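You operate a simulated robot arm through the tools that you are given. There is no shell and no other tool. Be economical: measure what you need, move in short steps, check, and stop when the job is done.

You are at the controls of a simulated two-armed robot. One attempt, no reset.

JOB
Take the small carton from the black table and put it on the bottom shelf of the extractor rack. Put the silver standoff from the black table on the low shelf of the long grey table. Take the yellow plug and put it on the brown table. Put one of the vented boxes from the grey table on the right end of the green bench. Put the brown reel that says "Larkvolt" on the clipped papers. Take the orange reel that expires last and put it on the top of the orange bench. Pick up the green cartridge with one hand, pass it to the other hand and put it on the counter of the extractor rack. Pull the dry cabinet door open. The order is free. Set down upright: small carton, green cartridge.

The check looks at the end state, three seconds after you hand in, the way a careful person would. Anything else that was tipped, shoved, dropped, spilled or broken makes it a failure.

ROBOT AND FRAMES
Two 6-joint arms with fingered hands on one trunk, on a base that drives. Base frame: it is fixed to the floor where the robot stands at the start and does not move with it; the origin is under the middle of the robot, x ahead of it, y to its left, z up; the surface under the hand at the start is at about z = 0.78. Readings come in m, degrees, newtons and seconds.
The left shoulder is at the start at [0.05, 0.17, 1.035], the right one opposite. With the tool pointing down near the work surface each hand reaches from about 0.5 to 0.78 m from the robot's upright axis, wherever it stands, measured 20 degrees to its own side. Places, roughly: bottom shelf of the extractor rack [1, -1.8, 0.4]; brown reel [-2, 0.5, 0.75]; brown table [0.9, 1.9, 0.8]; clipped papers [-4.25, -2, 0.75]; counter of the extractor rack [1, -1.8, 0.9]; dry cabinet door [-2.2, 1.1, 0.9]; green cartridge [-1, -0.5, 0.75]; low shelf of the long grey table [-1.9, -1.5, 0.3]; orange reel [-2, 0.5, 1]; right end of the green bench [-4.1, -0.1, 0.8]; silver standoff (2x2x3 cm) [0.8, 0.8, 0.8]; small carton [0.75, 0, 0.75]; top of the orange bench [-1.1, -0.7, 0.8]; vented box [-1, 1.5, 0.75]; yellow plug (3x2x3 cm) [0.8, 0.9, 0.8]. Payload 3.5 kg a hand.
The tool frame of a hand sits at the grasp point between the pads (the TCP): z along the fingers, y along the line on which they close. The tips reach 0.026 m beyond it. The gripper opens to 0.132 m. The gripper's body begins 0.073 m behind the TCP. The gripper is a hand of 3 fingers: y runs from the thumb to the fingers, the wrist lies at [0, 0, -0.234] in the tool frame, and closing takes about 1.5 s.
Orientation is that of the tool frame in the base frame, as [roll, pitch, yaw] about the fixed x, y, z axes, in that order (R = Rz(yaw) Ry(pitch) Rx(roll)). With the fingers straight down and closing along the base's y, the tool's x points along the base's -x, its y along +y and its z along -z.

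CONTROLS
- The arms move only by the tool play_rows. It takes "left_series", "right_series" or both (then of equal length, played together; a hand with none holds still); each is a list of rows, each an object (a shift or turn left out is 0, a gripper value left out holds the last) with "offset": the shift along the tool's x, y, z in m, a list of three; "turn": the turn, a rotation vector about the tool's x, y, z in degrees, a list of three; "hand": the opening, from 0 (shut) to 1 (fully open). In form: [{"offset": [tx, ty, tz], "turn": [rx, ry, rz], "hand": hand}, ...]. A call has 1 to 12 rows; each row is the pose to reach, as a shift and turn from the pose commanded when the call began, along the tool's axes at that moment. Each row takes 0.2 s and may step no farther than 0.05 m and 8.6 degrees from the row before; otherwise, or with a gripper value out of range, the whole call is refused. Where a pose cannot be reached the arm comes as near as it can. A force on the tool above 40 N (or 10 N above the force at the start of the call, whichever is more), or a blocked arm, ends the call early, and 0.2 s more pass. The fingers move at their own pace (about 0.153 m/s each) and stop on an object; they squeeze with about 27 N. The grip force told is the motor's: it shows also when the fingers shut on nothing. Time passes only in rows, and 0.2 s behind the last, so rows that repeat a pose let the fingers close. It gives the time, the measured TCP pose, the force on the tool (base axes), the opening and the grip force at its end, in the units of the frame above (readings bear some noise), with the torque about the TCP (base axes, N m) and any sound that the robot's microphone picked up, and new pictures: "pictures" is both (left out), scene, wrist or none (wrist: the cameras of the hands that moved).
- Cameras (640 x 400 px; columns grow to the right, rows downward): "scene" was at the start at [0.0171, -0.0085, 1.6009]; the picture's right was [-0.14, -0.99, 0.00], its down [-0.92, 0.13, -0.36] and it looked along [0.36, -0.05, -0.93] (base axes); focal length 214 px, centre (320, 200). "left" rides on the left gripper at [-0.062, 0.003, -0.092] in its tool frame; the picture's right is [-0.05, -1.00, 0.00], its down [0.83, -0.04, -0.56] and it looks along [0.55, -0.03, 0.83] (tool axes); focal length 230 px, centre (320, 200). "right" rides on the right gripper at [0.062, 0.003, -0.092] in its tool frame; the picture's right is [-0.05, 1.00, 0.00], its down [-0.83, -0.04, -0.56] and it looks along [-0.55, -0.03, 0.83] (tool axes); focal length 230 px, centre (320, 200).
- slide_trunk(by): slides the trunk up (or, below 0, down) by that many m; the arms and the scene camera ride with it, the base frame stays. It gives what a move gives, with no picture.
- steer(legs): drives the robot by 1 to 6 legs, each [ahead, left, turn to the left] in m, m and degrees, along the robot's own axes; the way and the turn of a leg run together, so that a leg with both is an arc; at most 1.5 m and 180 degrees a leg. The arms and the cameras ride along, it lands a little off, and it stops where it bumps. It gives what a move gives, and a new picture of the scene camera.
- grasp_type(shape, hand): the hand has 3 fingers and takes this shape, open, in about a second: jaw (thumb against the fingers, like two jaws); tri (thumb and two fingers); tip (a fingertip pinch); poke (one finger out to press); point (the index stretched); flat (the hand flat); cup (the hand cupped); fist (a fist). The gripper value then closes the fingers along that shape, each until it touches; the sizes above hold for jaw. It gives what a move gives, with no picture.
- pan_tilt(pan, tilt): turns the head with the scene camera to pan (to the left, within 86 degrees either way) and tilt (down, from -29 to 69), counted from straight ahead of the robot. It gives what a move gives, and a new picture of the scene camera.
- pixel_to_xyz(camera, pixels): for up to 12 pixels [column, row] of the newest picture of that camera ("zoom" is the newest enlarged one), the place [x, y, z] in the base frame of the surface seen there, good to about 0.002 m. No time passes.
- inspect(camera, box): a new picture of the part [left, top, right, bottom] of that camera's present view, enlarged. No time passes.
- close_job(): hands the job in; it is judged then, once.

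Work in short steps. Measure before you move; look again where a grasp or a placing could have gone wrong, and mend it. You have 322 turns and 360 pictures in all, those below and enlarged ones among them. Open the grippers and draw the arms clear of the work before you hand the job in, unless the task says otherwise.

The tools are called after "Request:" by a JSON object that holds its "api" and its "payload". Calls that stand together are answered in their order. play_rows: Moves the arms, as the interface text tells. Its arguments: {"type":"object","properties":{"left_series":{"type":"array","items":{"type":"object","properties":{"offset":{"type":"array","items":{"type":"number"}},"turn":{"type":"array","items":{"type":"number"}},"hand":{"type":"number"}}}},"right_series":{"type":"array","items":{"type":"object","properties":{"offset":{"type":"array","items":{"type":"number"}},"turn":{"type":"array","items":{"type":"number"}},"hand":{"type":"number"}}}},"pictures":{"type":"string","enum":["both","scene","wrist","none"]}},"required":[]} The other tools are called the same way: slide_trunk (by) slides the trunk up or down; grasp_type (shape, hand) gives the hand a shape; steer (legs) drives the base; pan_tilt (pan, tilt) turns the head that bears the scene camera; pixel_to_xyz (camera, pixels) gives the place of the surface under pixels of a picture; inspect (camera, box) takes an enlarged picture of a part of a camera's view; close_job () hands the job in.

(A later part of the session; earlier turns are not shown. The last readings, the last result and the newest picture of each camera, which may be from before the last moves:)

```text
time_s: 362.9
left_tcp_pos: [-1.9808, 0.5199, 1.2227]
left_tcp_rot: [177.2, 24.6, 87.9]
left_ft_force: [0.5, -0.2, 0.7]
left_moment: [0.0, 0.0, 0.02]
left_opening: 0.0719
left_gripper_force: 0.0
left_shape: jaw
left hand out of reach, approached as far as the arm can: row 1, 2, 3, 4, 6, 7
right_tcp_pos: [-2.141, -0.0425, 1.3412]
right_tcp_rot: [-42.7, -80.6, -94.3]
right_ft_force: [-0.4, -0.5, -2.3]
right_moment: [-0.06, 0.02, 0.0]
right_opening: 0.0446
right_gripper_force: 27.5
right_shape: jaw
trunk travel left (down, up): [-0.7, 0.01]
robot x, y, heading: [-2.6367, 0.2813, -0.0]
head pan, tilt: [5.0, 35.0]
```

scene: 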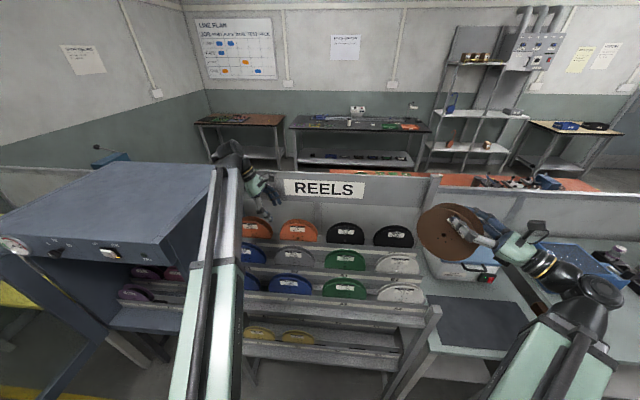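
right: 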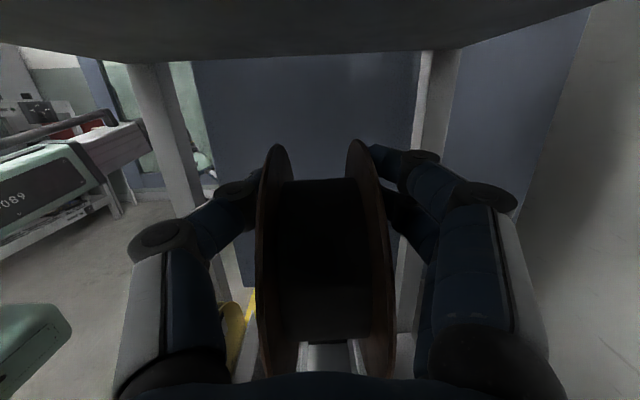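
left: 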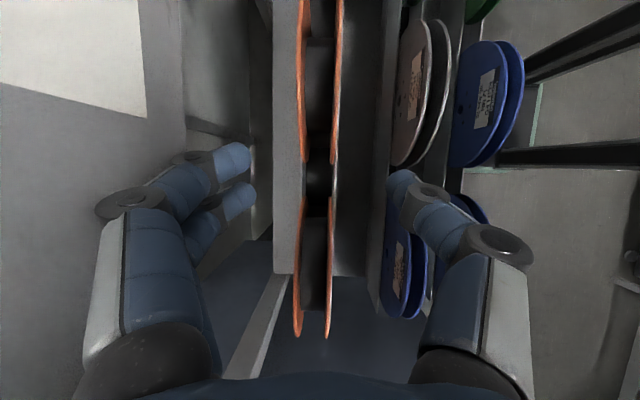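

The view shows both orange reels edge-on, aligned with the jaw. I shift along to the right reel and lower onto it.

Request:
{"api": "play_rows", "payload": {"left_series": [{"offset": [-0.0273, 0.004, 0.01]}, {"offset": [-0.0273, 0.004, 0.04]}, {"offset": [-0.0273, 0.004, 0.06]}, {"offset": [-0.0273, 0.004, 0.06]}], "pictures": "wrist"}}

```text
time_s: 363.9
left_tcp_pos: [-1.9771, 0.4949, 1.1689]
left_tcp_rot: [177.2, 24.7, 87.8]
left_ft_force: [0.8, -0.8, 0.0]
left_moment: [-0.01, 0.0, -0.03]
left_opening: 0.0718
left_gripper_force: 0.1
left_shape: jaw
left hand out of reach, approached as far as the arm can: row 1, 2, 3, 4
right_tcp_pos: [-2.1421, -0.0423, 1.341]
right_tcp_rot: [-42.7, -80.5, -94.2]
right_ft_force: [-0.3, -0.1, -2.0]
right_moment: [-0.02, 0.02, -0.02]
right_opening: 0.0448
right_gripper_force: 27.1
right_shape: jaw
trunk travel left (down, up): [-0.7, 0.01]
robot x, y, heading: [-2.6346, 0.279, -0.0]
head pan, tilt: [5.0, 35.0]
```

left: 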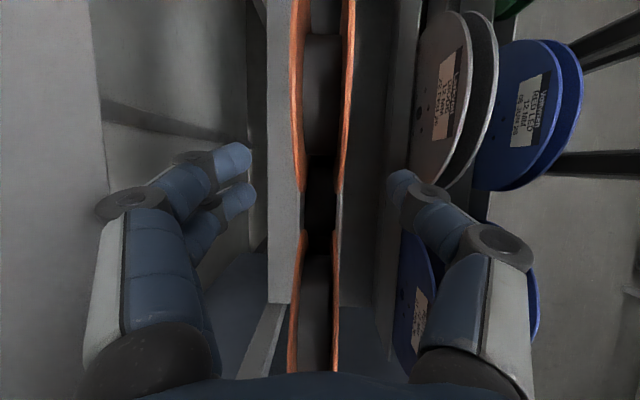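

I shift the base 4 cm right since the arm is at its lateral limit, then look.

Request:
{"api": "steer", "payload": {"legs": [[0, -0.04, 0]]}}

Request:
{"api": "play_rows", "payload": {"left_series": [{"offset": [0, 0, 0.015]}, {"offset": [0, 0, 0.033]}, {"offset": [0, 0, 0.033]}], "pictures": "wrist"}}

```text
time_s: 364.8
left_tcp_pos: [-1.977, 0.4526, 1.1707]
left_tcp_rot: [177.2, 24.6, 87.9]
left_ft_force: [-1.0, 0.2, 0.3]
left_moment: [0.07, -0.02, -0.01]
left_opening: 0.0722
left_gripper_force: 0.1
left_shape: jaw
right_tcp_pos: [-2.1414, -0.0851, 1.3397]
right_tcp_rot: [-42.8, -80.3, -94.2]
right_ft_force: [-0.3, -0.6, -1.4]
right_moment: [-0.05, 0.04, 0.04]
right_opening: 0.0448
right_gripper_force: 27.0
right_shape: jaw
trunk travel left (down, up): [-0.7, 0.01]
robot x, y, heading: [-2.6336, 0.2364, 0.1]
head pan, tilt: [5.0, 35.0]
```

scene: 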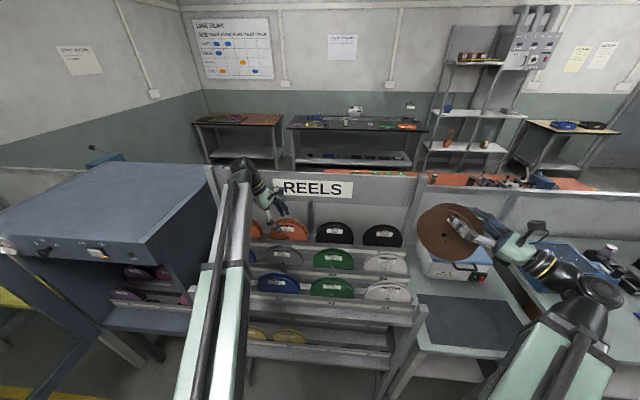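

```text
time_s: 365.6
left_tcp_pos: [-1.9746, 0.442, 1.1413]
left_tcp_rot: [177.1, 24.7, 87.8]
left_ft_force: [-0.2, -0.2, -0.3]
left_moment: [-0.03, -0.02, 0.02]
left_opening: 0.072
left_gripper_force: 0.0
left_shape: jaw
right_tcp_pos: [-2.1433, -0.0833, 1.3419]
right_tcp_rot: [-42.9, -80.5, -94.2]
right_ft_force: [1.0, 0.3, -1.9]
right_moment: [-0.05, 0.04, -0.02]
right_opening: 0.0446
right_gripper_force: 27.0
right_shape: jaw
trunk travel left (down, up): [-0.7, 0.01]
robot x, y, heading: [-2.6341, 0.2402, 0.1]
head pan, tilt: [5.0, 35.0]
```

left: 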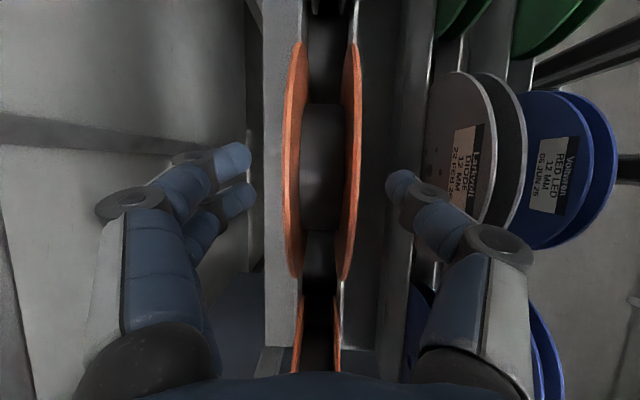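

The jaw straddles the right orange reel. Close.

Request:
{"api": "play_rows", "payload": {"left_series": [{"hand": 0.4}, {"hand": 0.3}, {"hand": 0.1}, {"hand": 0.1}, {"hand": 0.1}, {"hand": 0.1}, {"hand": 0.1}], "pictures": "wrist"}}

```text
time_s: 367.2
left_tcp_pos: [-1.9749, 0.4405, 1.1403]
left_tcp_rot: [177.2, 24.8, 87.9]
left_ft_force: [0.4, -0.2, -0.9]
left_moment: [0.01, 0.02, 0.0]
left_opening: 0.0251
left_gripper_force: 27.4
left_shape: jaw
right_tcp_pos: [-2.1407, -0.0843, 1.3404]
right_tcp_rot: [-42.9, -80.5, -94.2]
right_ft_force: [0.0, 1.0, -2.1]
right_moment: [-0.06, 0.0, 0.0]
right_opening: 0.0447
right_gripper_force: 27.0
right_shape: jaw
trunk travel left (down, up): [-0.7, 0.01]
robot x, y, heading: [-2.6313, 0.2403, 0.2]
head pan, tilt: [5.0, 35.0]
```

left: 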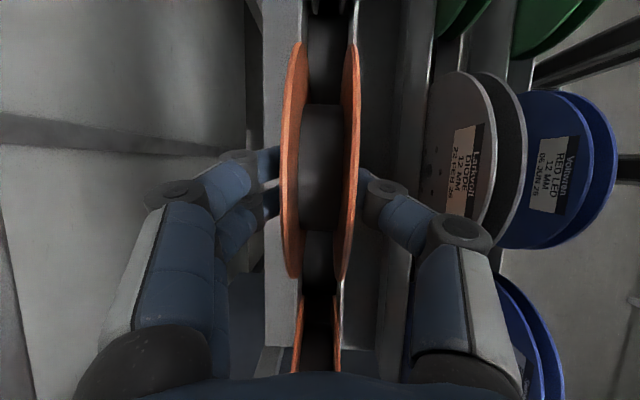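

Gripped (0.025 m, 27 N). I lift, tilting the hand further so that the wrist stays in reach.

Request:
{"api": "play_rows", "payload": {"left_series": [{"offset": [-0.0083, 0, -0.0182], "hand": 0.05}, {"offset": [-0.0121, 0, -0.0384], "turn": [0, -7, 0]}, {"offset": [-0.0159, 0, -0.0587], "turn": [0, -14, 0]}, {"offset": [-0.0197, 0, -0.079], "turn": [0, -21, 0]}, {"offset": [-0.0234, 0, -0.0992], "turn": [0, -28, 0]}, {"offset": [-0.0226, 0, -0.1216], "turn": [0, -35, 0]}, {"offset": [-0.0226, 0, -0.1216], "turn": [0, -35, 0]}], "pictures": "both"}}

```text
time_s: 368.8
left_tcp_pos: [-1.9747, 0.4834, 1.2203]
left_tcp_rot: [171.2, 59.3, 81.0]
left_ft_force: [0.2, 0.7, -1.6]
left_moment: [0.04, 0.02, -0.01]
left_opening: 0.0251
left_gripper_force: 27.1
left_shape: jaw
left hand out of reach, approached as far as the arm can: row 3, 4, 5, 6, 7
right_tcp_pos: [-2.1413, -0.0834, 1.3413]
right_tcp_rot: [-42.6, -80.6, -94.3]
right_ft_force: [0.5, 0.0, -2.4]
right_moment: [-0.05, 0.05, 0.01]
right_opening: 0.0447
right_gripper_force: 26.7
right_shape: jaw
trunk travel left (down, up): [-0.7, 0.01]
robot x, y, heading: [-2.6361, 0.2428, 0.2]
head pan, tilt: [5.0, 35.0]
```

scene: 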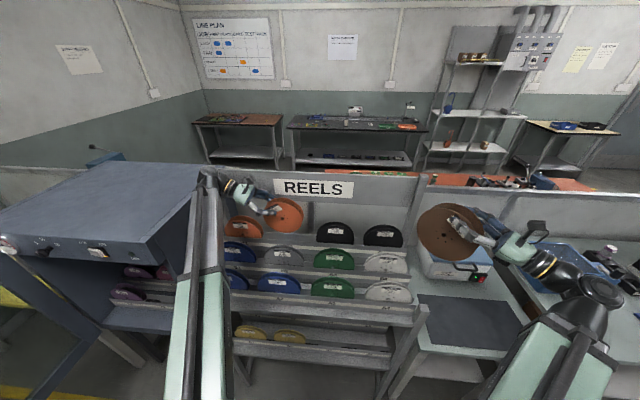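
left: 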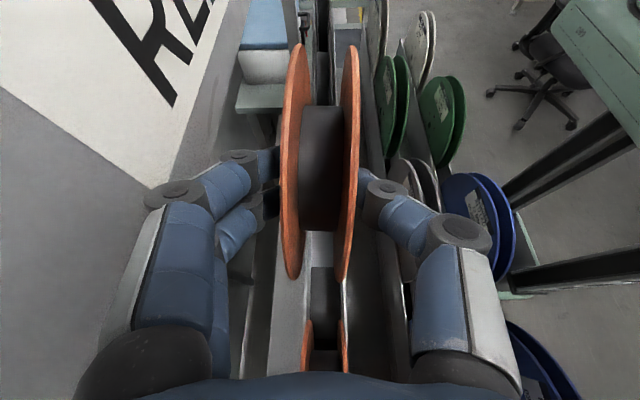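

Lifted. I check the orange bottom against the grey/blue reel tops in front.

Request:
{"api": "inspect", "payload": {"camera": "scene", "box": [200, 170, 360, 270]}}

Request:
{"api": "pixel_to_xyz", "payload": {"camera": "zoom", "pixels": [[340, 240], [340, 180], [335, 300], [335, 312], [180, 290], [330, 260], [260, 180], [150, 120], [535, 215]]}}

```text
4.00 times, centred on (280, 220) of scene
```

zoom: 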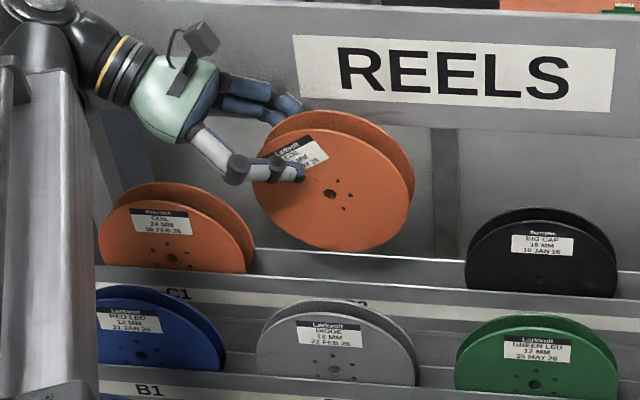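

```text
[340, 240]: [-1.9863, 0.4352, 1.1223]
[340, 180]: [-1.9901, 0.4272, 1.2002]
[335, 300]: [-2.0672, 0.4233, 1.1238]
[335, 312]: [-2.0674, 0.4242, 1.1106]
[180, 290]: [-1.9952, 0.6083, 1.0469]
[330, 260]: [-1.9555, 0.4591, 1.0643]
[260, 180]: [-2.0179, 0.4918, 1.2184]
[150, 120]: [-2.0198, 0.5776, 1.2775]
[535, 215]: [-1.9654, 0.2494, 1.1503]
```

Bottom 1.117 versus grey reel top ≈1.127: I need a little more lift, so tilt another 25° and rise 4 cm.

Request:
{"api": "play_rows", "payload": {"left_series": [{"offset": [-0.006, 0, -0.009], "turn": [0, -6.5, 0]}, {"offset": [-0.012, 0, -0.019], "turn": [0, -13, 0]}, {"offset": [-0.018, 0, -0.028], "turn": [0, -19, 0]}, {"offset": [-0.024, 0, -0.0376], "turn": [0, -25, 0]}, {"offset": [-0.024, 0, -0.0376], "turn": [0, -25, 0]}], "pictures": "none"}}

Request:
{"api": "slide_trunk", "payload": {"by": 0.01}}

Request:
{"api": "inspect", "payload": {"camera": "scene", "box": [200, 170, 360, 270]}}

```text
time_s: 370.0
left_tcp_pos: [-1.9586, 0.4825, 1.1982]
left_tcp_rot: [135.8, 82.2, 46.2]
left_ft_force: [-15.1, -3.4, -18.0]
left_moment: [-0.37, 0.78, 0.34]
left_opening: 0.0238
left_gripper_force: 27.8
left_shape: jaw
left hand out of reach, approached as far as the arm can: row 1, 2, 3, 4, 5
right_tcp_pos: [-2.1419, -0.0829, 1.3416]
right_tcp_rot: [-42.6, -80.6, -94.4]
right_ft_force: [0.5, -0.7, -2.0]
right_moment: [-0.05, 0.02, 0.01]
right_opening: 0.0446
right_gripper_force: 26.8
right_shape: jaw
trunk travel left (down, up): [-0.7, 0.01]
robot x, y, heading: [-2.6345, 0.2405, 0.0]
head pan, tilt: [5.0, 35.0]
```

```text
time_s: 370.6
left_tcp_pos: [-1.9592, 0.4825, 1.2131]
left_tcp_rot: [132.8, 81.9, 43.4]
left_ft_force: [-15.6, 2.6, -0.4]
left_moment: [0.14, 0.0, 0.61]
left_opening: 0.0229
left_gripper_force: 26.6
left_shape: jaw
right_tcp_pos: [-2.1431, -0.0815, 1.3528]
right_tcp_rot: [-42.1, -80.6, -94.8]
right_ft_force: [-0.2, 0.0, -2.4]
right_moment: [-0.06, 0.05, 0.0]
right_opening: 0.0447
right_gripper_force: 26.5
right_shape: jaw
trunk travel left (down, up): [-0.71, 0.0]
robot x, y, heading: [-2.6393, 0.2404, 0.3]
head pan, tilt: [5.0, 35.0]
```

```text
4.00 times, centred on (280, 220) of scene
```

zoom: 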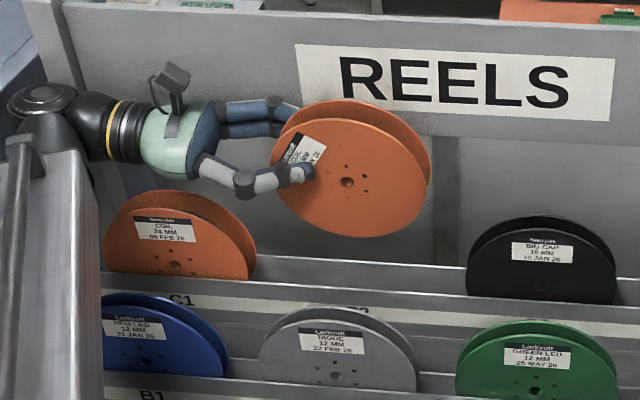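

There is some contact (15 N in −x, probably against the sign board). I measure the reel bottom now.

Request:
{"api": "pixel_to_xyz", "payload": {"camera": "zoom", "pixels": [[350, 233], [350, 180], [290, 200], [425, 180], [430, 150], [450, 130], [340, 310], [340, 325], [230, 150], [180, 205], [300, 30], [175, 240]]}}

Request:
{"api": "inspect", "payload": {"camera": "left", "box": [0, 0, 640, 400]}}

```text
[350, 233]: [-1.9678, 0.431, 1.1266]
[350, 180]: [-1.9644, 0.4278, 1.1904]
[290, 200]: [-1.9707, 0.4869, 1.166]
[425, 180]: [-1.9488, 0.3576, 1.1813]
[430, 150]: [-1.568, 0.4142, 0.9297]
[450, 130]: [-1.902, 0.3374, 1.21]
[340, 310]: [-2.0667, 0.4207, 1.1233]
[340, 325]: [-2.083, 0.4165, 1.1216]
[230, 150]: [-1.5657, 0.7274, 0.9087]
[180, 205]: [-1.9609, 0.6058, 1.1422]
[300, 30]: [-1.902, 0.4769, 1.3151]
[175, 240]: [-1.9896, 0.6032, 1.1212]
```

```text
1.00 times, centred on (320, 200) of left (not enlarged: the box is as wide or as high as the picture)
```

zoom: 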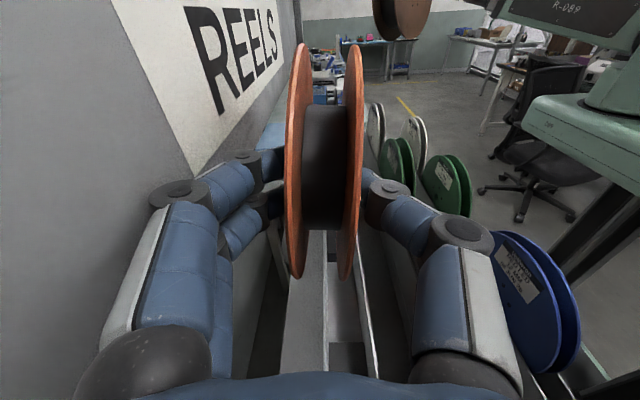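

The sign board is at x −1.902 behind the fingers. I pull 3.5 cm toward me (grey reel starts at −2.067) and then up.

Request:
{"api": "play_rows", "payload": {"left_series": [{"offset": [-0.005, -0.015, 0]}, {"offset": [-0.01, -0.035, 0]}, {"offset": [-0.025, -0.035, 0]}, {"offset": [-0.04, -0.035, 0]}, {"offset": [-0.055, -0.035, 0]}, {"offset": [-0.055, -0.035, 0]}], "pictures": "none"}}

Request:
{"api": "inspect", "payload": {"camera": "scene", "box": [200, 170, 360, 270]}}

```text
time_s: 371.9
left_tcp_pos: [-1.9893, 0.47, 1.2269]
left_tcp_rot: [128.3, 80.7, 39.2]
left_ft_force: [0.3, 0.6, -1.3]
left_moment: [0.11, -0.04, 0.0]
left_opening: 0.0243
left_gripper_force: 26.4
left_shape: jaw
left hand out of reach, approached as far as the arm can: row 2, 3, 4, 5, 6
right_tcp_pos: [-2.1404, -0.0813, 1.3513]
right_tcp_rot: [-42.7, -80.5, -94.2]
right_ft_force: [0.1, -0.5, -1.3]
right_moment: [-0.05, 0.03, 0.01]
right_opening: 0.045
right_gripper_force: 26.8
right_shape: jaw
trunk travel left (down, up): [-0.71, 0.0]
robot x, y, heading: [-2.6318, 0.2374, 0.4]
head pan, tilt: [5.0, 35.0]
```

```text
4.00 times, centred on (280, 220) of scene
```

zoom: 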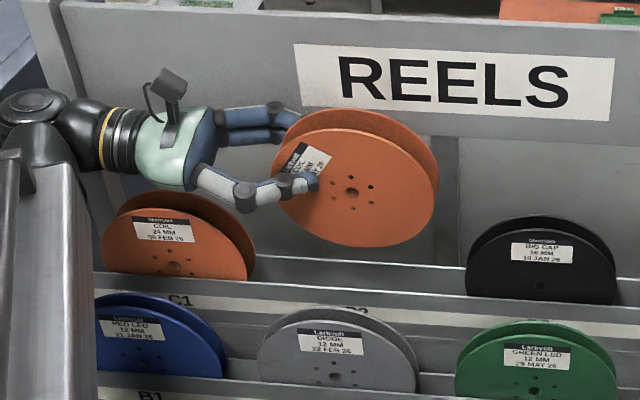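

Request:
{"api": "pixel_to_xyz", "payload": {"camera": "zoom", "pixels": [[355, 242], [355, 190], [340, 308], [320, 315], [420, 200], [250, 200], [200, 250]]}}

```text
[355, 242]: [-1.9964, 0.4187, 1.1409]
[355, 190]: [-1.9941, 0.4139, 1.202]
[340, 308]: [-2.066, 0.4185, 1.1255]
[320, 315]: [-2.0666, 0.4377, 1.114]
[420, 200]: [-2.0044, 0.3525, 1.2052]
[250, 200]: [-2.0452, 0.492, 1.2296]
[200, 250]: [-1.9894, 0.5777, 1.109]
```

Bottom 1.136 versus 1.127: about 1 cm clear. I drive straight back.

Request:
{"api": "steer", "payload": {"legs": [[-0.15, 0, 0], [-0.3, 0, 0]]}}

Request:
{"api": "inspect", "payload": {"camera": "scene", "box": [200, 130, 440, 280]}}

```text
time_s: 375.0
left_tcp_pos: [-2.4456, 0.4695, 1.2268]
left_tcp_rot: [128.1, 80.7, 39.3]
left_ft_force: [0.0, 0.2, -1.8]
left_moment: [0.08, 0.04, -0.01]
left_opening: 0.0242
left_gripper_force: 27.1
left_shape: jaw
right_tcp_pos: [-2.5951, -0.0841, 1.3519]
right_tcp_rot: [-42.4, -80.6, -94.4]
right_ft_force: [0.1, 0.3, -1.8]
right_moment: [-0.05, 0.05, 0.01]
right_opening: 0.0449
right_gripper_force: 27.0
right_shape: jaw
trunk travel left (down, up): [-0.71, 0.0]
robot x, y, heading: [-3.0858, 0.236, 0.5]
head pan, tilt: [5.0, 35.0]
```

scene: 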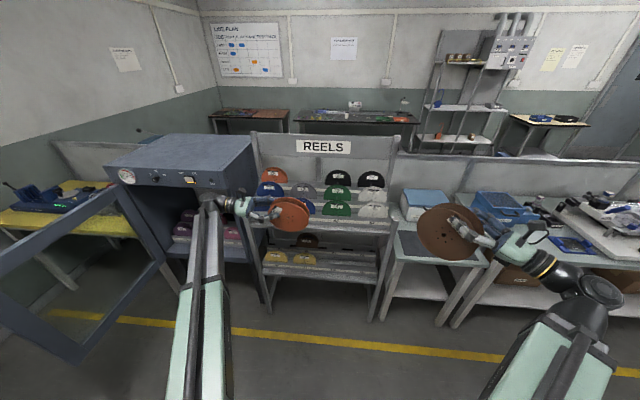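

```text
2.67 times, centred on (320, 205) of scene
```

zoom: 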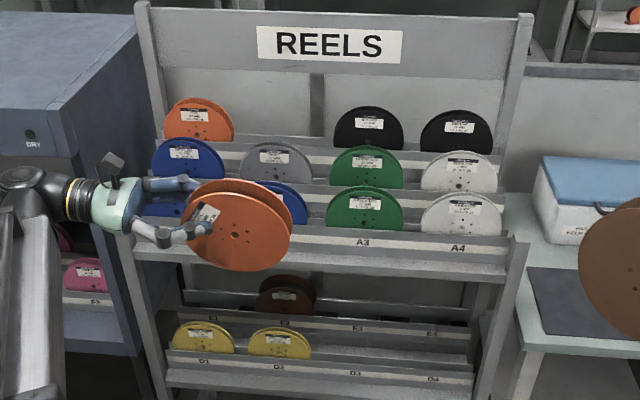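

Both reels are held and the rack is undisturbed. Now to the clipped papers: turn south here, shift to x≈−2.72, drive down the aisle.

Request:
{"api": "steer", "payload": {"legs": [[0, 0, -90.5], [0, 0.36, 0], [1.5, 0, 0], [1.4, 0, 0]]}}

Request:
{"api": "pan_tilt", "payload": {"pan": -75, "tilt": 30}}

```text
time_s: 394.6
left_tcp_pos: [-2.5409, -3.2683, 1.2264]
left_tcp_rot: [128.5, 80.7, -51.9]
left_ft_force: [0.6, 0.3, -0.8]
left_moment: [0.0, -0.08, -0.01]
left_opening: 0.024
left_gripper_force: 26.5
left_shape: jaw
right_tcp_pos: [-3.0894, -3.1052, 1.3515]
right_tcp_rot: [-42.9, -80.5, 174.7]
right_ft_force: [1.0, -0.7, -1.9]
right_moment: [0.03, 0.03, 0.02]
right_opening: 0.0446
right_gripper_force: 26.5
right_shape: jaw
trunk travel left (down, up): [-0.71, 0.0]
robot x, y, heading: [-2.7539, -2.6169, -91.0]
head pan, tilt: [5.0, 35.0]
```

scene: 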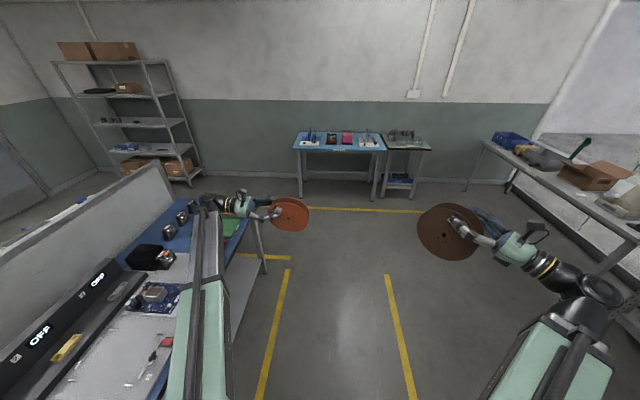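

```text
time_s: 396.1
left_tcp_pos: [-2.5411, -3.2688, 1.2264]
left_tcp_rot: [128.4, 80.7, -52.0]
left_ft_force: [-0.2, -0.1, -0.9]
left_moment: [0.0, -0.08, 0.01]
left_opening: 0.0241
left_gripper_force: 26.6
left_shape: jaw
right_tcp_pos: [-3.0895, -3.1049, 1.3505]
right_tcp_rot: [-42.8, -80.5, 174.6]
right_ft_force: [0.1, 0.1, -1.9]
right_moment: [0.05, 0.02, 0.03]
right_opening: 0.0442
right_gripper_force: 27.0
right_shape: jaw
trunk travel left (down, up): [-0.71, 0.0]
robot x, y, heading: [-2.7556, -2.6197, -91.3]
head pan, tilt: [-75.0, 30.0]
```

scene: 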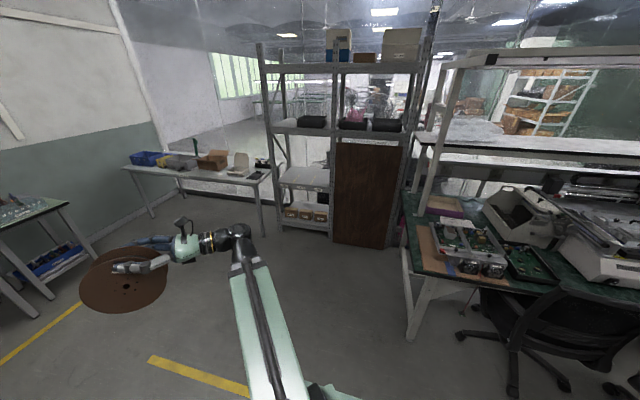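

I zoom on the left end of the green bench to find the clipped papers.

Request:
{"api": "inspect", "payload": {"camera": "scene", "box": [390, 180, 550, 280]}}

Request:
{"api": "pixel_to_xyz", "payload": {"camera": "zoom", "pixels": [[250, 125], [240, 70], [150, 200], [60, 130], [110, 260], [330, 200], [300, 300], [180, 80], [280, 130], [20, 60]]}}

```text
4.00 times, centred on (470, 230) of scene
```

zoom: 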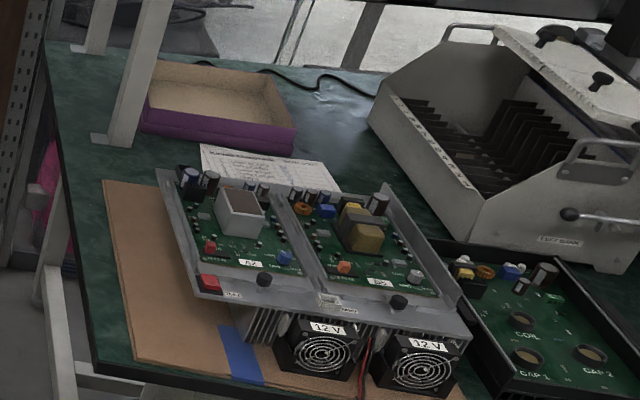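

```text
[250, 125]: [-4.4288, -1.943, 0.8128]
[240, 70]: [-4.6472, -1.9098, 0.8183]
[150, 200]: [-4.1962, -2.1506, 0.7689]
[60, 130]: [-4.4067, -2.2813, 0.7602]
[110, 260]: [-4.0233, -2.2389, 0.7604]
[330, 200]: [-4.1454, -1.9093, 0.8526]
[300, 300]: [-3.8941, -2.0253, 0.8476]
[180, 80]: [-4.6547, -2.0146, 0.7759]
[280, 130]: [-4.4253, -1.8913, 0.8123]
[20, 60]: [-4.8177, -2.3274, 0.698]
```

Request:
{"api": "pixel_to_xyz", "payload": {"camera": "zoom", "pixels": [[208, 150], [230, 165], [280, 172], [320, 165], [335, 185], [300, 180], [255, 155], [215, 172], [325, 190]]}}

Request:
{"api": "inspect", "payload": {"camera": "scene", "box": [430, 205, 494, 245]}}

```text
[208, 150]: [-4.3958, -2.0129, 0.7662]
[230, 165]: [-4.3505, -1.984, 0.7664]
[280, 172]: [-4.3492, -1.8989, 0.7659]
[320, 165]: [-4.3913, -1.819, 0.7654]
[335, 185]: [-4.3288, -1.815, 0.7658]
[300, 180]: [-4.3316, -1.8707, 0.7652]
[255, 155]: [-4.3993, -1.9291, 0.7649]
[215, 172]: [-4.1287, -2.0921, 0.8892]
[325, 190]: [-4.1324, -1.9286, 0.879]
```

```text
10.00 times, centred on (462, 225) of scene
```

zoom: 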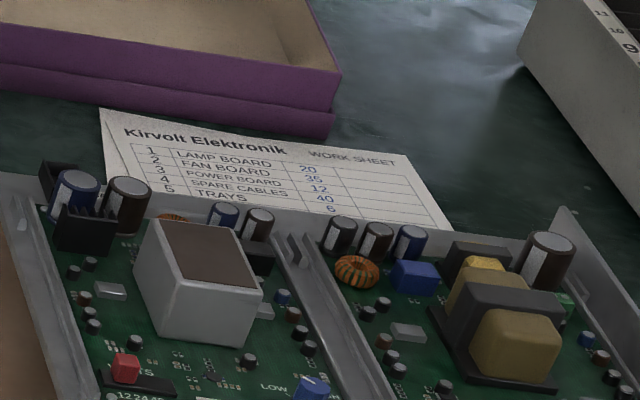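

The sheet stack lies at x −4.40…, y −2.02…−1.80 between the purple tray and the PCB unit. I go to the bench's left end facing north for a better view and reach.

Request:
{"api": "steer", "payload": {"legs": [[0.42, -0.45, 0], [0, 0, -89], [0, 0, -90]]}}

Request:
{"api": "pan_tilt", "payload": {"pan": 35, "tilt": 35}}

```text
time_s: 407.1
left_tcp_pos: [-3.4464, -2.3852, 1.2272]
left_tcp_rot: [128.4, 80.7, 129.9]
left_ft_force: [-0.4, 0.9, -0.1]
left_moment: [0.0, 0.09, -0.03]
left_opening: 0.0237
left_gripper_force: 27.0
left_shape: jaw
right_tcp_pos: [-2.8914, -2.529, 1.3528]
right_tcp_rot: [-42.8, -80.5, -3.5]
right_ft_force: [0.3, 0.2, -2.1]
right_moment: [-0.05, -0.03, -0.01]
right_opening: 0.0437
right_gripper_force: 27.6
right_shape: jaw
trunk travel left (down, up): [-0.71, 0.0]
robot x, y, heading: [-3.2068, -3.0289, 90.9]
head pan, tilt: [-75.0, 30.0]
```

scene: 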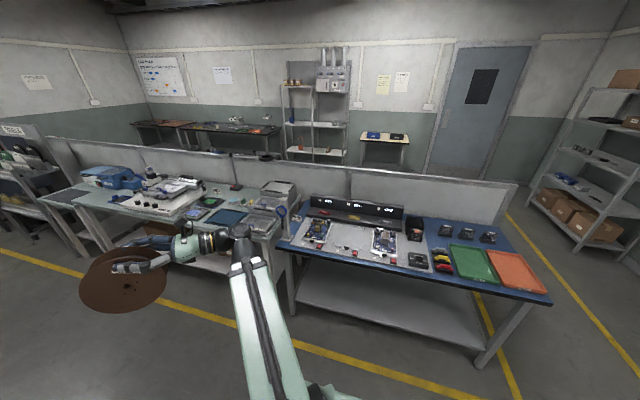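

```text
time_s: 409.0
left_tcp_pos: [-3.4472, -2.3853, 1.2267]
left_tcp_rot: [128.3, 80.6, 130.1]
left_ft_force: [-0.4, 0.1, -1.2]
left_moment: [0.01, 0.08, -0.04]
left_opening: 0.0237
left_gripper_force: 26.6
left_shape: jaw
right_tcp_pos: [-2.8913, -2.531, 1.3525]
right_tcp_rot: [-42.9, -80.4, -3.3]
right_ft_force: [0.0, -0.2, -2.6]
right_moment: [-0.04, -0.04, -0.03]
right_opening: 0.0437
right_gripper_force: 27.1
right_shape: jaw
trunk travel left (down, up): [-0.71, 0.0]
robot x, y, heading: [-3.2058, -3.0243, 91.0]
head pan, tilt: [35.0, 35.0]
```

scene: 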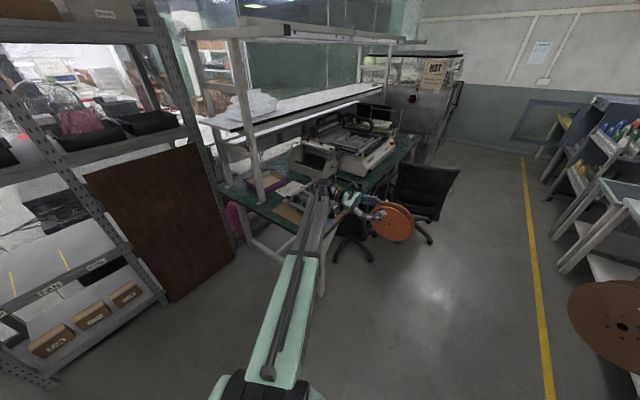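

Request:
{"api": "inspect", "payload": {"camera": "scene", "box": [200, 140, 360, 240]}}

Request:
{"api": "pixel_to_xyz", "payload": {"camera": "zoom", "pixels": [[365, 185], [350, 195], [385, 190], [370, 205], [265, 170], [220, 200], [130, 200], [340, 270], [110, 150], [255, 240], [400, 200]]}}

```text
4.00 times, centred on (280, 190) of scene
```

zoom: 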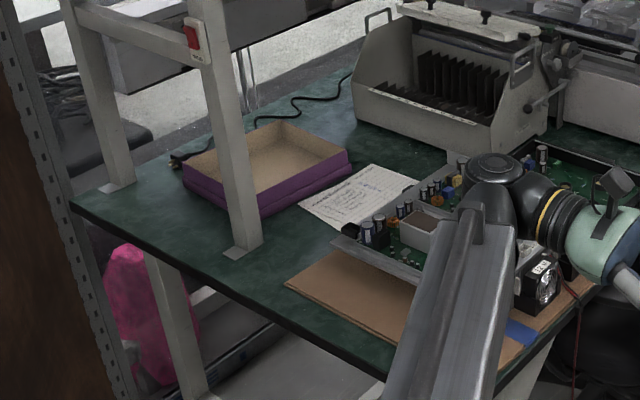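

```text
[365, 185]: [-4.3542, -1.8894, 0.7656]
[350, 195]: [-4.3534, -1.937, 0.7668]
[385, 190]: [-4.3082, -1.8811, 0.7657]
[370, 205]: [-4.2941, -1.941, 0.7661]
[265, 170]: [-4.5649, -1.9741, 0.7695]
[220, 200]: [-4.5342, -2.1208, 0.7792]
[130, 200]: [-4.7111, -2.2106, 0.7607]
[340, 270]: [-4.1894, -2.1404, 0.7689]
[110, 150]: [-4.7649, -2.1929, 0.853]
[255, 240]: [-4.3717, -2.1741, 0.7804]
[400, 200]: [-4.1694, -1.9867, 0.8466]
```

I plan: lay the reel flat from the south-east side, hand pointing ~20° west of north, passing between the shelf post (−4.37,−2.17) and the PCB unit. First swing the right hand to point right of ahead.

Request:
{"api": "play_rows", "payload": {"right_series": [{"offset": [0, 0.018, -0.003], "turn": [-8.5, 0, 0]}, {"offset": [0, 0.035, -0.007], "turn": [-17, 0, 0]}, {"offset": [0, 0.053, -0.01], "turn": [-25.5, 0, 0]}, {"offset": [0, 0.07, -0.014], "turn": [-34, 0, 0]}, {"offset": [0, 0.088, -0.017], "turn": [-42.5, 0, 0]}, {"offset": [0, 0.105, -0.021], "turn": [-51, 0, 0]}, {"offset": [0, 0.123, -0.024], "turn": [-59.5, 0, 0]}, {"offset": [0, 0.14, -0.028], "turn": [-68, 0, 0]}, {"offset": [0, 0.158, -0.031], "turn": [-76.5, 0, 0]}, {"offset": [0, 0.175, -0.035], "turn": [-85, 0, 0]}], "pictures": "none"}}

Request:
{"api": "pan_tilt", "payload": {"pan": -25, "tilt": 35}}

```text
time_s: 411.2
left_tcp_pos: [-3.4478, -2.3856, 1.2273]
left_tcp_rot: [128.4, 80.7, 130.0]
left_ft_force: [0.1, 0.5, -1.4]
left_moment: [0.0, 0.09, 0.03]
left_opening: 0.0238
left_gripper_force: 27.3
left_shape: jaw
right_tcp_pos: [-2.7403, -2.4237, 1.3334]
right_tcp_rot: [-127.7, -80.5, -3.5]
right_ft_force: [-0.5, 0.4, -2.4]
right_moment: [-0.03, -0.04, -0.01]
right_opening: 0.0435
right_gripper_force: 27.2
right_shape: jaw
right hand out of reach, approached as far as the arm can: row 1, 2, 3, 4, 5, 6, 7, 8, 9, 10
trunk travel left (down, up): [-0.71, 0.0]
robot x, y, heading: [-3.2058, -3.0298, 91.0]
head pan, tilt: [35.0, 35.0]
```

```text
time_s: 412.5
left_tcp_pos: [-3.4467, -2.3858, 1.2273]
left_tcp_rot: [128.4, 80.7, 130.2]
left_ft_force: [0.5, 1.2, -1.9]
left_moment: [-0.01, 0.06, 0.0]
left_opening: 0.0235
left_gripper_force: 26.9
left_shape: jaw
right_tcp_pos: [-2.7405, -2.424, 1.3344]
right_tcp_rot: [-127.9, -80.5, -3.2]
right_ft_force: [0.0, -0.5, -1.6]
right_moment: [-0.06, 0.04, 0.01]
right_opening: 0.0436
right_gripper_force: 26.8
right_shape: jaw
trunk travel left (down, up): [-0.71, 0.0]
robot x, y, heading: [-3.2088, -3.0285, 90.9]
head pan, tilt: [-25.0, 35.0]
```

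scene: 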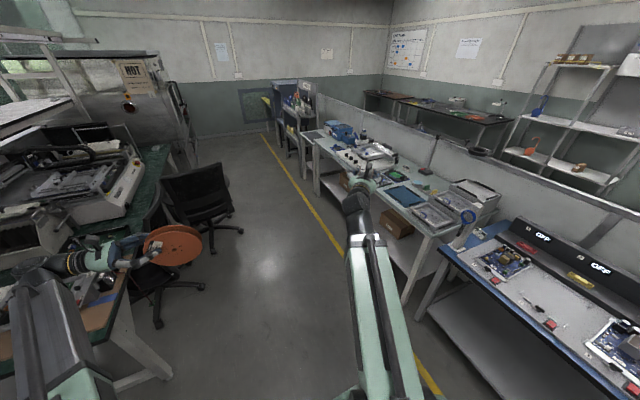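

Now roll the hand 90° about its axis so the disc becomes horizontal.

Request:
{"api": "play_rows", "payload": {"right_series": [{"turn": [0, 0, 8.2]}, {"turn": [0, 0, 16.4]}, {"turn": [0, 0, 24.6]}, {"turn": [0, 0, 32.8]}, {"turn": [0, 0, 41]}, {"turn": [0, 0, 49.2]}, {"turn": [0, 0, 57.4]}, {"turn": [0, 0, 65.6]}, {"turn": [0, 0, 73.8]}, {"turn": [0, 0, 82]}, {"turn": [0, 0, 90]}], "pictures": "both"}}

```text
time_s: 414.9
left_tcp_pos: [-3.4462, -2.3837, 1.2267]
left_tcp_rot: [128.5, 80.7, 130.2]
left_ft_force: [0.0, -0.3, -2.5]
left_moment: [-0.05, 0.09, 0.02]
left_opening: 0.0238
left_gripper_force: 27.0
left_shape: jaw
right_tcp_pos: [-2.6394, -2.4695, 1.3088]
right_tcp_rot: [-94.4, 6.9, -35.7]
right_ft_force: [1.1, 0.3, -2.4]
right_moment: [-0.13, -0.05, 0.04]
right_opening: 0.0436
right_gripper_force: 27.0
right_shape: jaw
right hand out of reach, approached as far as the arm can: row 5, 6, 7, 8, 9, 10, 11
trunk travel left (down, up): [-0.71, 0.0]
robot x, y, heading: [-3.2094, -3.029, 91.1]
head pan, tilt: [-25.0, 35.0]
```

scene: 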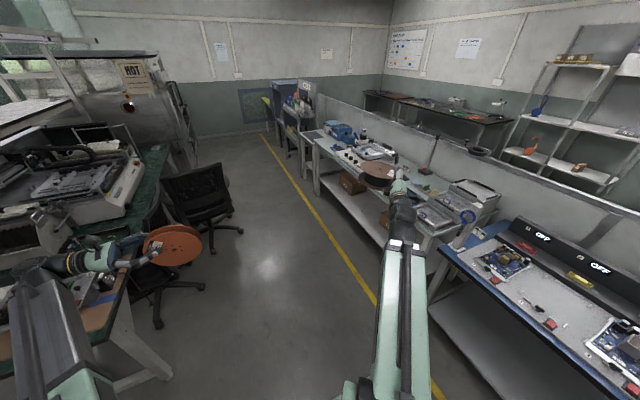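
right: 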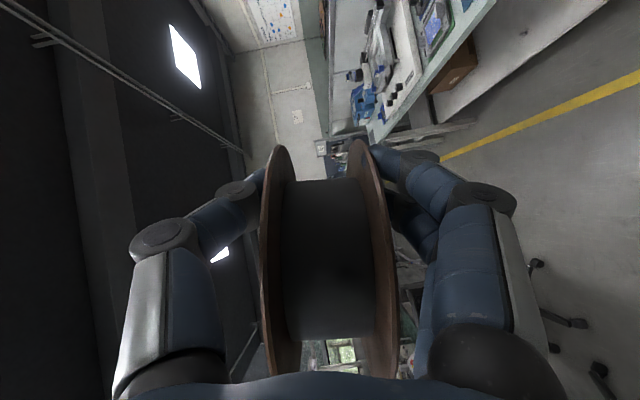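

The disc is now horizontal with the fingers below. I bring the hand inward to ahead 0.70/right 0.25 and pitch it 14° down.

Request:
{"api": "play_rows", "payload": {"right_series": [{"offset": [-0.037, 0.005, -0.011], "turn": [-1.5, 0, 0]}, {"offset": [-0.074, 0.01, -0.021], "turn": [-3, 0, 0]}, {"offset": [-0.111, 0.016, -0.032], "turn": [-4.5, 0, 0]}, {"offset": [-0.148, 0.021, -0.043], "turn": [-6, 0, 0]}, {"offset": [-0.185, 0.026, -0.053], "turn": [-7.5, 0, 0]}, {"offset": [-0.222, 0.031, -0.064], "turn": [-9, 0, 0]}, {"offset": [-0.259, 0.037, -0.075], "turn": [-10.5, 0, 0]}, {"offset": [-0.296, 0.042, -0.085], "turn": [-12, 0, 0]}, {"offset": [-0.333, 0.047, -0.096], "turn": [-14, 0, 0]}], "pictures": "scene"}}

```text
time_s: 416.9
left_tcp_pos: [-3.4464, -2.3854, 1.2273]
left_tcp_rot: [128.4, 80.7, 130.1]
left_ft_force: [-0.5, 0.0, -1.7]
left_moment: [0.0, 0.1, 0.03]
left_opening: 0.0235
left_gripper_force: 27.3
left_shape: jaw
right_tcp_pos: [-2.7525, -2.4051, 1.2567]
right_tcp_rot: [-105.5, 6.3, -23.8]
right_ft_force: [-1.1, -0.7, -1.5]
right_moment: [-0.06, -0.1, -0.01]
right_opening: 0.0437
right_gripper_force: 26.9
right_shape: jaw
right hand out of reach, approached as far as the arm can: row 1, 2, 3, 4, 5, 6, 7, 8, 9
trunk travel left (down, up): [-0.71, 0.0]
robot x, y, heading: [-3.2083, -3.0278, 91.0]
head pan, tilt: [-25.0, 35.0]
```

scene: 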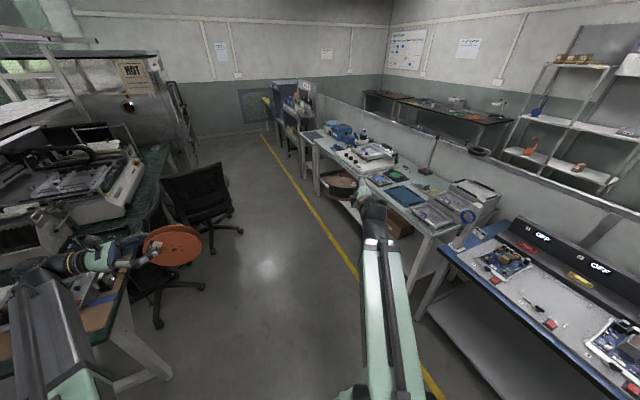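

The wrist limits the inward pose; I accept hand ~25° right of ahead. I tuck the left hand inward and pitch the right hand further to ~30° down.

Request:
{"api": "play_rows", "payload": {"left_series": [{"offset": [0, -0.02, 0.03]}, {"offset": [0, -0.04, 0.06]}, {"offset": [0, -0.06, 0.09]}, {"offset": [0, -0.08, 0.12]}, {"offset": [0, -0.1, 0.15]}], "right_series": [{"turn": [-3, 0, 0]}, {"turn": [-6, 0, 0]}, {"turn": [-9, 0, 0]}, {"turn": [-12, 0, 0]}, {"turn": [-15, 0, 0]}], "pictures": "none"}}

Request:
{"api": "steer", "payload": {"legs": [[0, 0, 69], [0.55, 0.05, 0]]}}

Request:
{"api": "pan_tilt", "payload": {"pan": -25, "tilt": 45}}

```text
time_s: 418.1
left_tcp_pos: [-3.2948, -2.4795, 1.1994]
left_tcp_rot: [128.4, 80.7, 130.0]
left_ft_force: [0.3, 0.0, -1.7]
left_moment: [-0.02, 0.1, 0.02]
left_opening: 0.0234
left_gripper_force: 26.6
left_shape: jaw
right_tcp_pos: [-2.7434, -2.4128, 1.2587]
right_tcp_rot: [-120.6, 6.2, -23.1]
right_ft_force: [0.5, 0.0, -2.6]
right_moment: [-0.11, -0.09, -0.01]
right_opening: 0.0436
right_gripper_force: 27.1
right_shape: jaw
right hand out of reach, approached as far as the arm can: row 2, 3, 4, 5
trunk travel left (down, up): [-0.71, 0.0]
robot x, y, heading: [-3.2074, -3.029, 91.0]
head pan, tilt: [-25.0, 35.0]
```

```text
time_s: 424.2
left_tcp_pos: [-4.2809, -2.7632, 1.1998]
left_tcp_rot: [128.6, 80.8, -161.3]
left_ft_force: [-0.3, 0.1, -1.4]
left_moment: [-0.08, 0.02, 0.01]
left_opening: 0.0235
left_gripper_force: 27.2
left_shape: jaw
right_tcp_pos: [-4.1403, -2.2247, 1.2582]
right_tcp_rot: [-120.5, 6.2, 45.3]
right_ft_force: [-0.5, 0.8, -2.7]
right_moment: [0.09, -0.12, 0.02]
right_opening: 0.0436
right_gripper_force: 27.3
right_shape: jaw
trunk travel left (down, up): [-0.71, 0.0]
robot x, y, heading: [-3.7325, -2.8798, 159.3]
head pan, tilt: [-25.0, 35.0]
```

scene: 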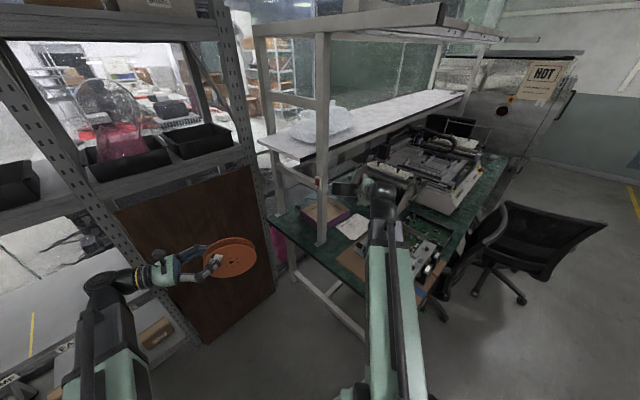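

```text
time_s: 425.0
left_tcp_pos: [-4.2804, -2.7637, 1.1999]
left_tcp_rot: [128.4, 80.8, -161.4]
left_ft_force: [-1.2, -1.0, -2.1]
left_moment: [-0.08, 0.02, -0.03]
left_opening: 0.0235
left_gripper_force: 26.9
left_shape: jaw
right_tcp_pos: [-4.1398, -2.2262, 1.2575]
right_tcp_rot: [-120.5, 6.2, 45.4]
right_ft_force: [-0.4, 0.3, -2.4]
right_moment: [0.08, -0.09, 0.01]
right_opening: 0.0434
right_gripper_force: 27.1
right_shape: jaw
trunk travel left (down, up): [-0.71, 0.0]
robot x, y, heading: [-3.7391, -2.8842, 159.5]
head pan, tilt: [-25.0, 45.0]
```

scene: 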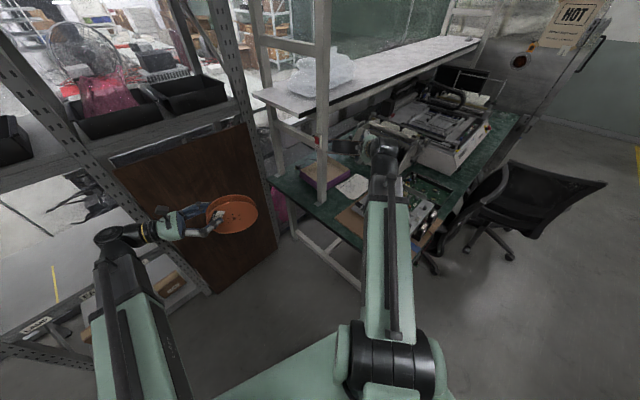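

I zoom on the paper/PCB area and measure heights for the path.

Request:
{"api": "inspect", "payload": {"camera": "scene", "box": [290, 140, 450, 240]}}

Request:
{"api": "pixel_to_xyz", "payload": {"camera": "zoom", "pixels": [[250, 180], [275, 190], [230, 195], [260, 160], [290, 150], [150, 190], [215, 215], [200, 170], [240, 250], [480, 210], [440, 160], [120, 120]]}}

```text
4.00 times, centred on (370, 190) of scene
```

zoom: 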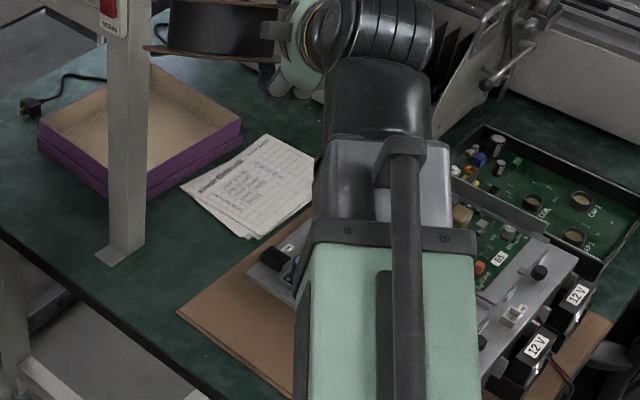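

```text
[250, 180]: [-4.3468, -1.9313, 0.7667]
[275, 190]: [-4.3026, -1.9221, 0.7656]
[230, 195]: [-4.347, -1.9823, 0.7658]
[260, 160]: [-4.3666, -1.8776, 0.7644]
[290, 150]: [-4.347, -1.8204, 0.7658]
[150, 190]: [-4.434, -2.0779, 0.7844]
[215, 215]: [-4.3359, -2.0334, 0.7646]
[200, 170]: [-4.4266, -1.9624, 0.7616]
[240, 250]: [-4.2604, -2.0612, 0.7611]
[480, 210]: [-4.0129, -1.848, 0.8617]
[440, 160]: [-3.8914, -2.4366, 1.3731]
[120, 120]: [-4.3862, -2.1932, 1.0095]
```

The overhead shelf matters for the descent; I measure its front edge.

Request:
{"api": "pixel_to_xyz", "payload": {"camera": "scene", "pixels": [[310, 122], [350, 103], [400, 82], [440, 66], [300, 110], [345, 90], [320, 45], [400, 20]]}}

Request:
{"api": "inspect", "payload": {"camera": "scene", "box": [240, 0, 480, 150]}}

```text
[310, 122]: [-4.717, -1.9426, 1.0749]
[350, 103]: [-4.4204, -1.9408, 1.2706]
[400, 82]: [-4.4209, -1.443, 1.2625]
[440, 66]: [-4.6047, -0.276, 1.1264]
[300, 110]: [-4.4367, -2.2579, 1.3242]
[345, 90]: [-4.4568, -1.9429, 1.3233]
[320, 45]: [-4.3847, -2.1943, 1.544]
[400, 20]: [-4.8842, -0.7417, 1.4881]
```

```text
2.67 times, centred on (360, 75) of scene
```

zoom: 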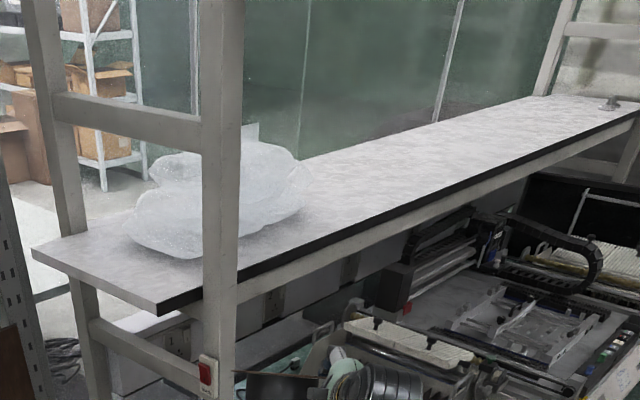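

The overhead beam is at x≈−4.42, z 1.25–1.32. I lower the trunk 0.2 m first, then drive to bring the reel over the papers.

Request:
{"api": "slide_trunk", "payload": {"by": -0.2}}

Request:
{"api": "steer", "payload": {"legs": [[0.23, -0.186, 0]]}}

Request:
{"api": "inspect", "payload": {"camera": "scene", "box": [240, 80, 480, 230]}}

```text
time_s: 427.1
left_tcp_pos: [-4.2809, -2.7629, 0.9982]
left_tcp_rot: [128.3, 80.7, -161.4]
left_ft_force: [-0.4, 0.1, -1.5]
left_moment: [-0.07, 0.02, -0.03]
left_opening: 0.0235
left_gripper_force: 26.6
left_shape: jaw
right_tcp_pos: [-4.1397, -2.2244, 1.0575]
right_tcp_rot: [-120.5, 6.2, 45.4]
right_ft_force: [-0.5, 0.5, -2.1]
right_moment: [0.08, -0.12, 0.02]
right_opening: 0.0435
right_gripper_force: 27.7
right_shape: jaw
trunk travel left (down, up): [-0.51, 0.2]
robot x, y, heading: [-3.7393, -2.8805, 159.2]
head pan, tilt: [-25.0, 45.0]
```

```text
time_s: 429.2
left_tcp_pos: [-4.4321, -2.5085, 0.9991]
left_tcp_rot: [128.6, 80.6, -161.0]
left_ft_force: [-0.6, -0.6, -2.2]
left_moment: [-0.07, 0.02, 0.02]
left_opening: 0.0236
left_gripper_force: 27.0
left_shape: jaw
right_tcp_pos: [-4.2942, -1.9701, 1.0574]
right_tcp_rot: [-120.6, 6.2, 45.6]
right_ft_force: [0.8, 0.8, -2.1]
right_moment: [0.06, -0.11, 0.01]
right_opening: 0.0436
right_gripper_force: 27.0
right_shape: jaw
trunk travel left (down, up): [-0.51, 0.2]
robot x, y, heading: [-3.8901, -2.6237, 159.8]
head pan, tilt: [-25.0, 45.0]
```

scene: 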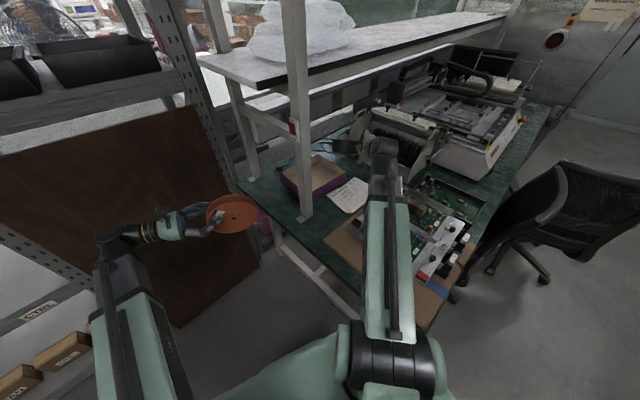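

```text
2.67 times, centred on (360, 155) of scene
```

zoom: 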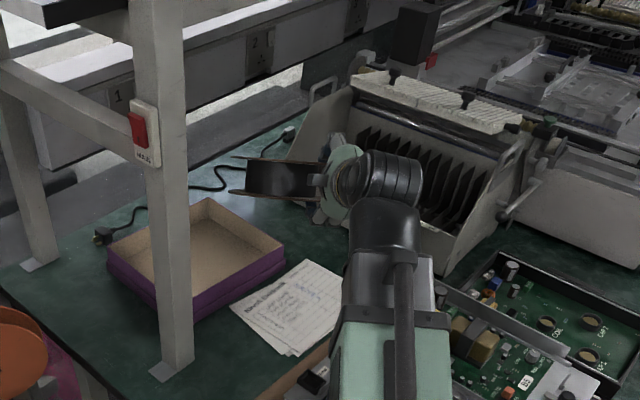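

I check the right wrist view and measure the reel's rim relative to the paper.

Request:
{"api": "inspect", "payload": {"camera": "right", "box": [0, 0, 640, 400]}}

Request:
{"api": "pixel_to_xyz", "payload": {"camera": "zoom", "pixels": [[450, 60], [470, 200], [500, 320], [320, 330], [540, 120]]}}

```text
1.00 times, centred on (320, 200) of right (not enlarged: the box is as wide or as high as the picture)
```

zoom: 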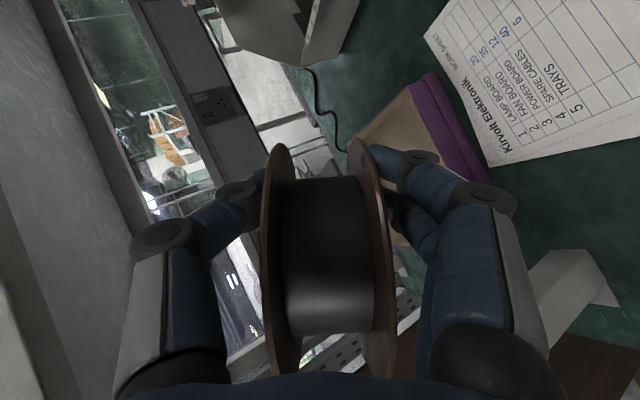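

```text
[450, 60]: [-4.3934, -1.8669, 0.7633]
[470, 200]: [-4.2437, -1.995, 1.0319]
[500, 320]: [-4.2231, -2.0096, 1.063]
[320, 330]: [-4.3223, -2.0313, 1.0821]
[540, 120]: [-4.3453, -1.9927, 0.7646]
```

Request:
{"api": "pixel_to_xyz", "payload": {"camera": "zoom", "pixels": [[430, 40], [488, 160], [635, 5], [635, 110], [560, 60], [600, 270], [430, 90], [560, 200]]}}

```text
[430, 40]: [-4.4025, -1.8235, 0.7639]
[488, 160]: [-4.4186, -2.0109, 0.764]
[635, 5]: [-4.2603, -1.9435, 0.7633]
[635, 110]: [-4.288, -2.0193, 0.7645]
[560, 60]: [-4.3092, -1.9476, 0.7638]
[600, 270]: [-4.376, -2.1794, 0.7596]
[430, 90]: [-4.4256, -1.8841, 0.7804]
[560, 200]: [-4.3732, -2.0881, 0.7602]
```

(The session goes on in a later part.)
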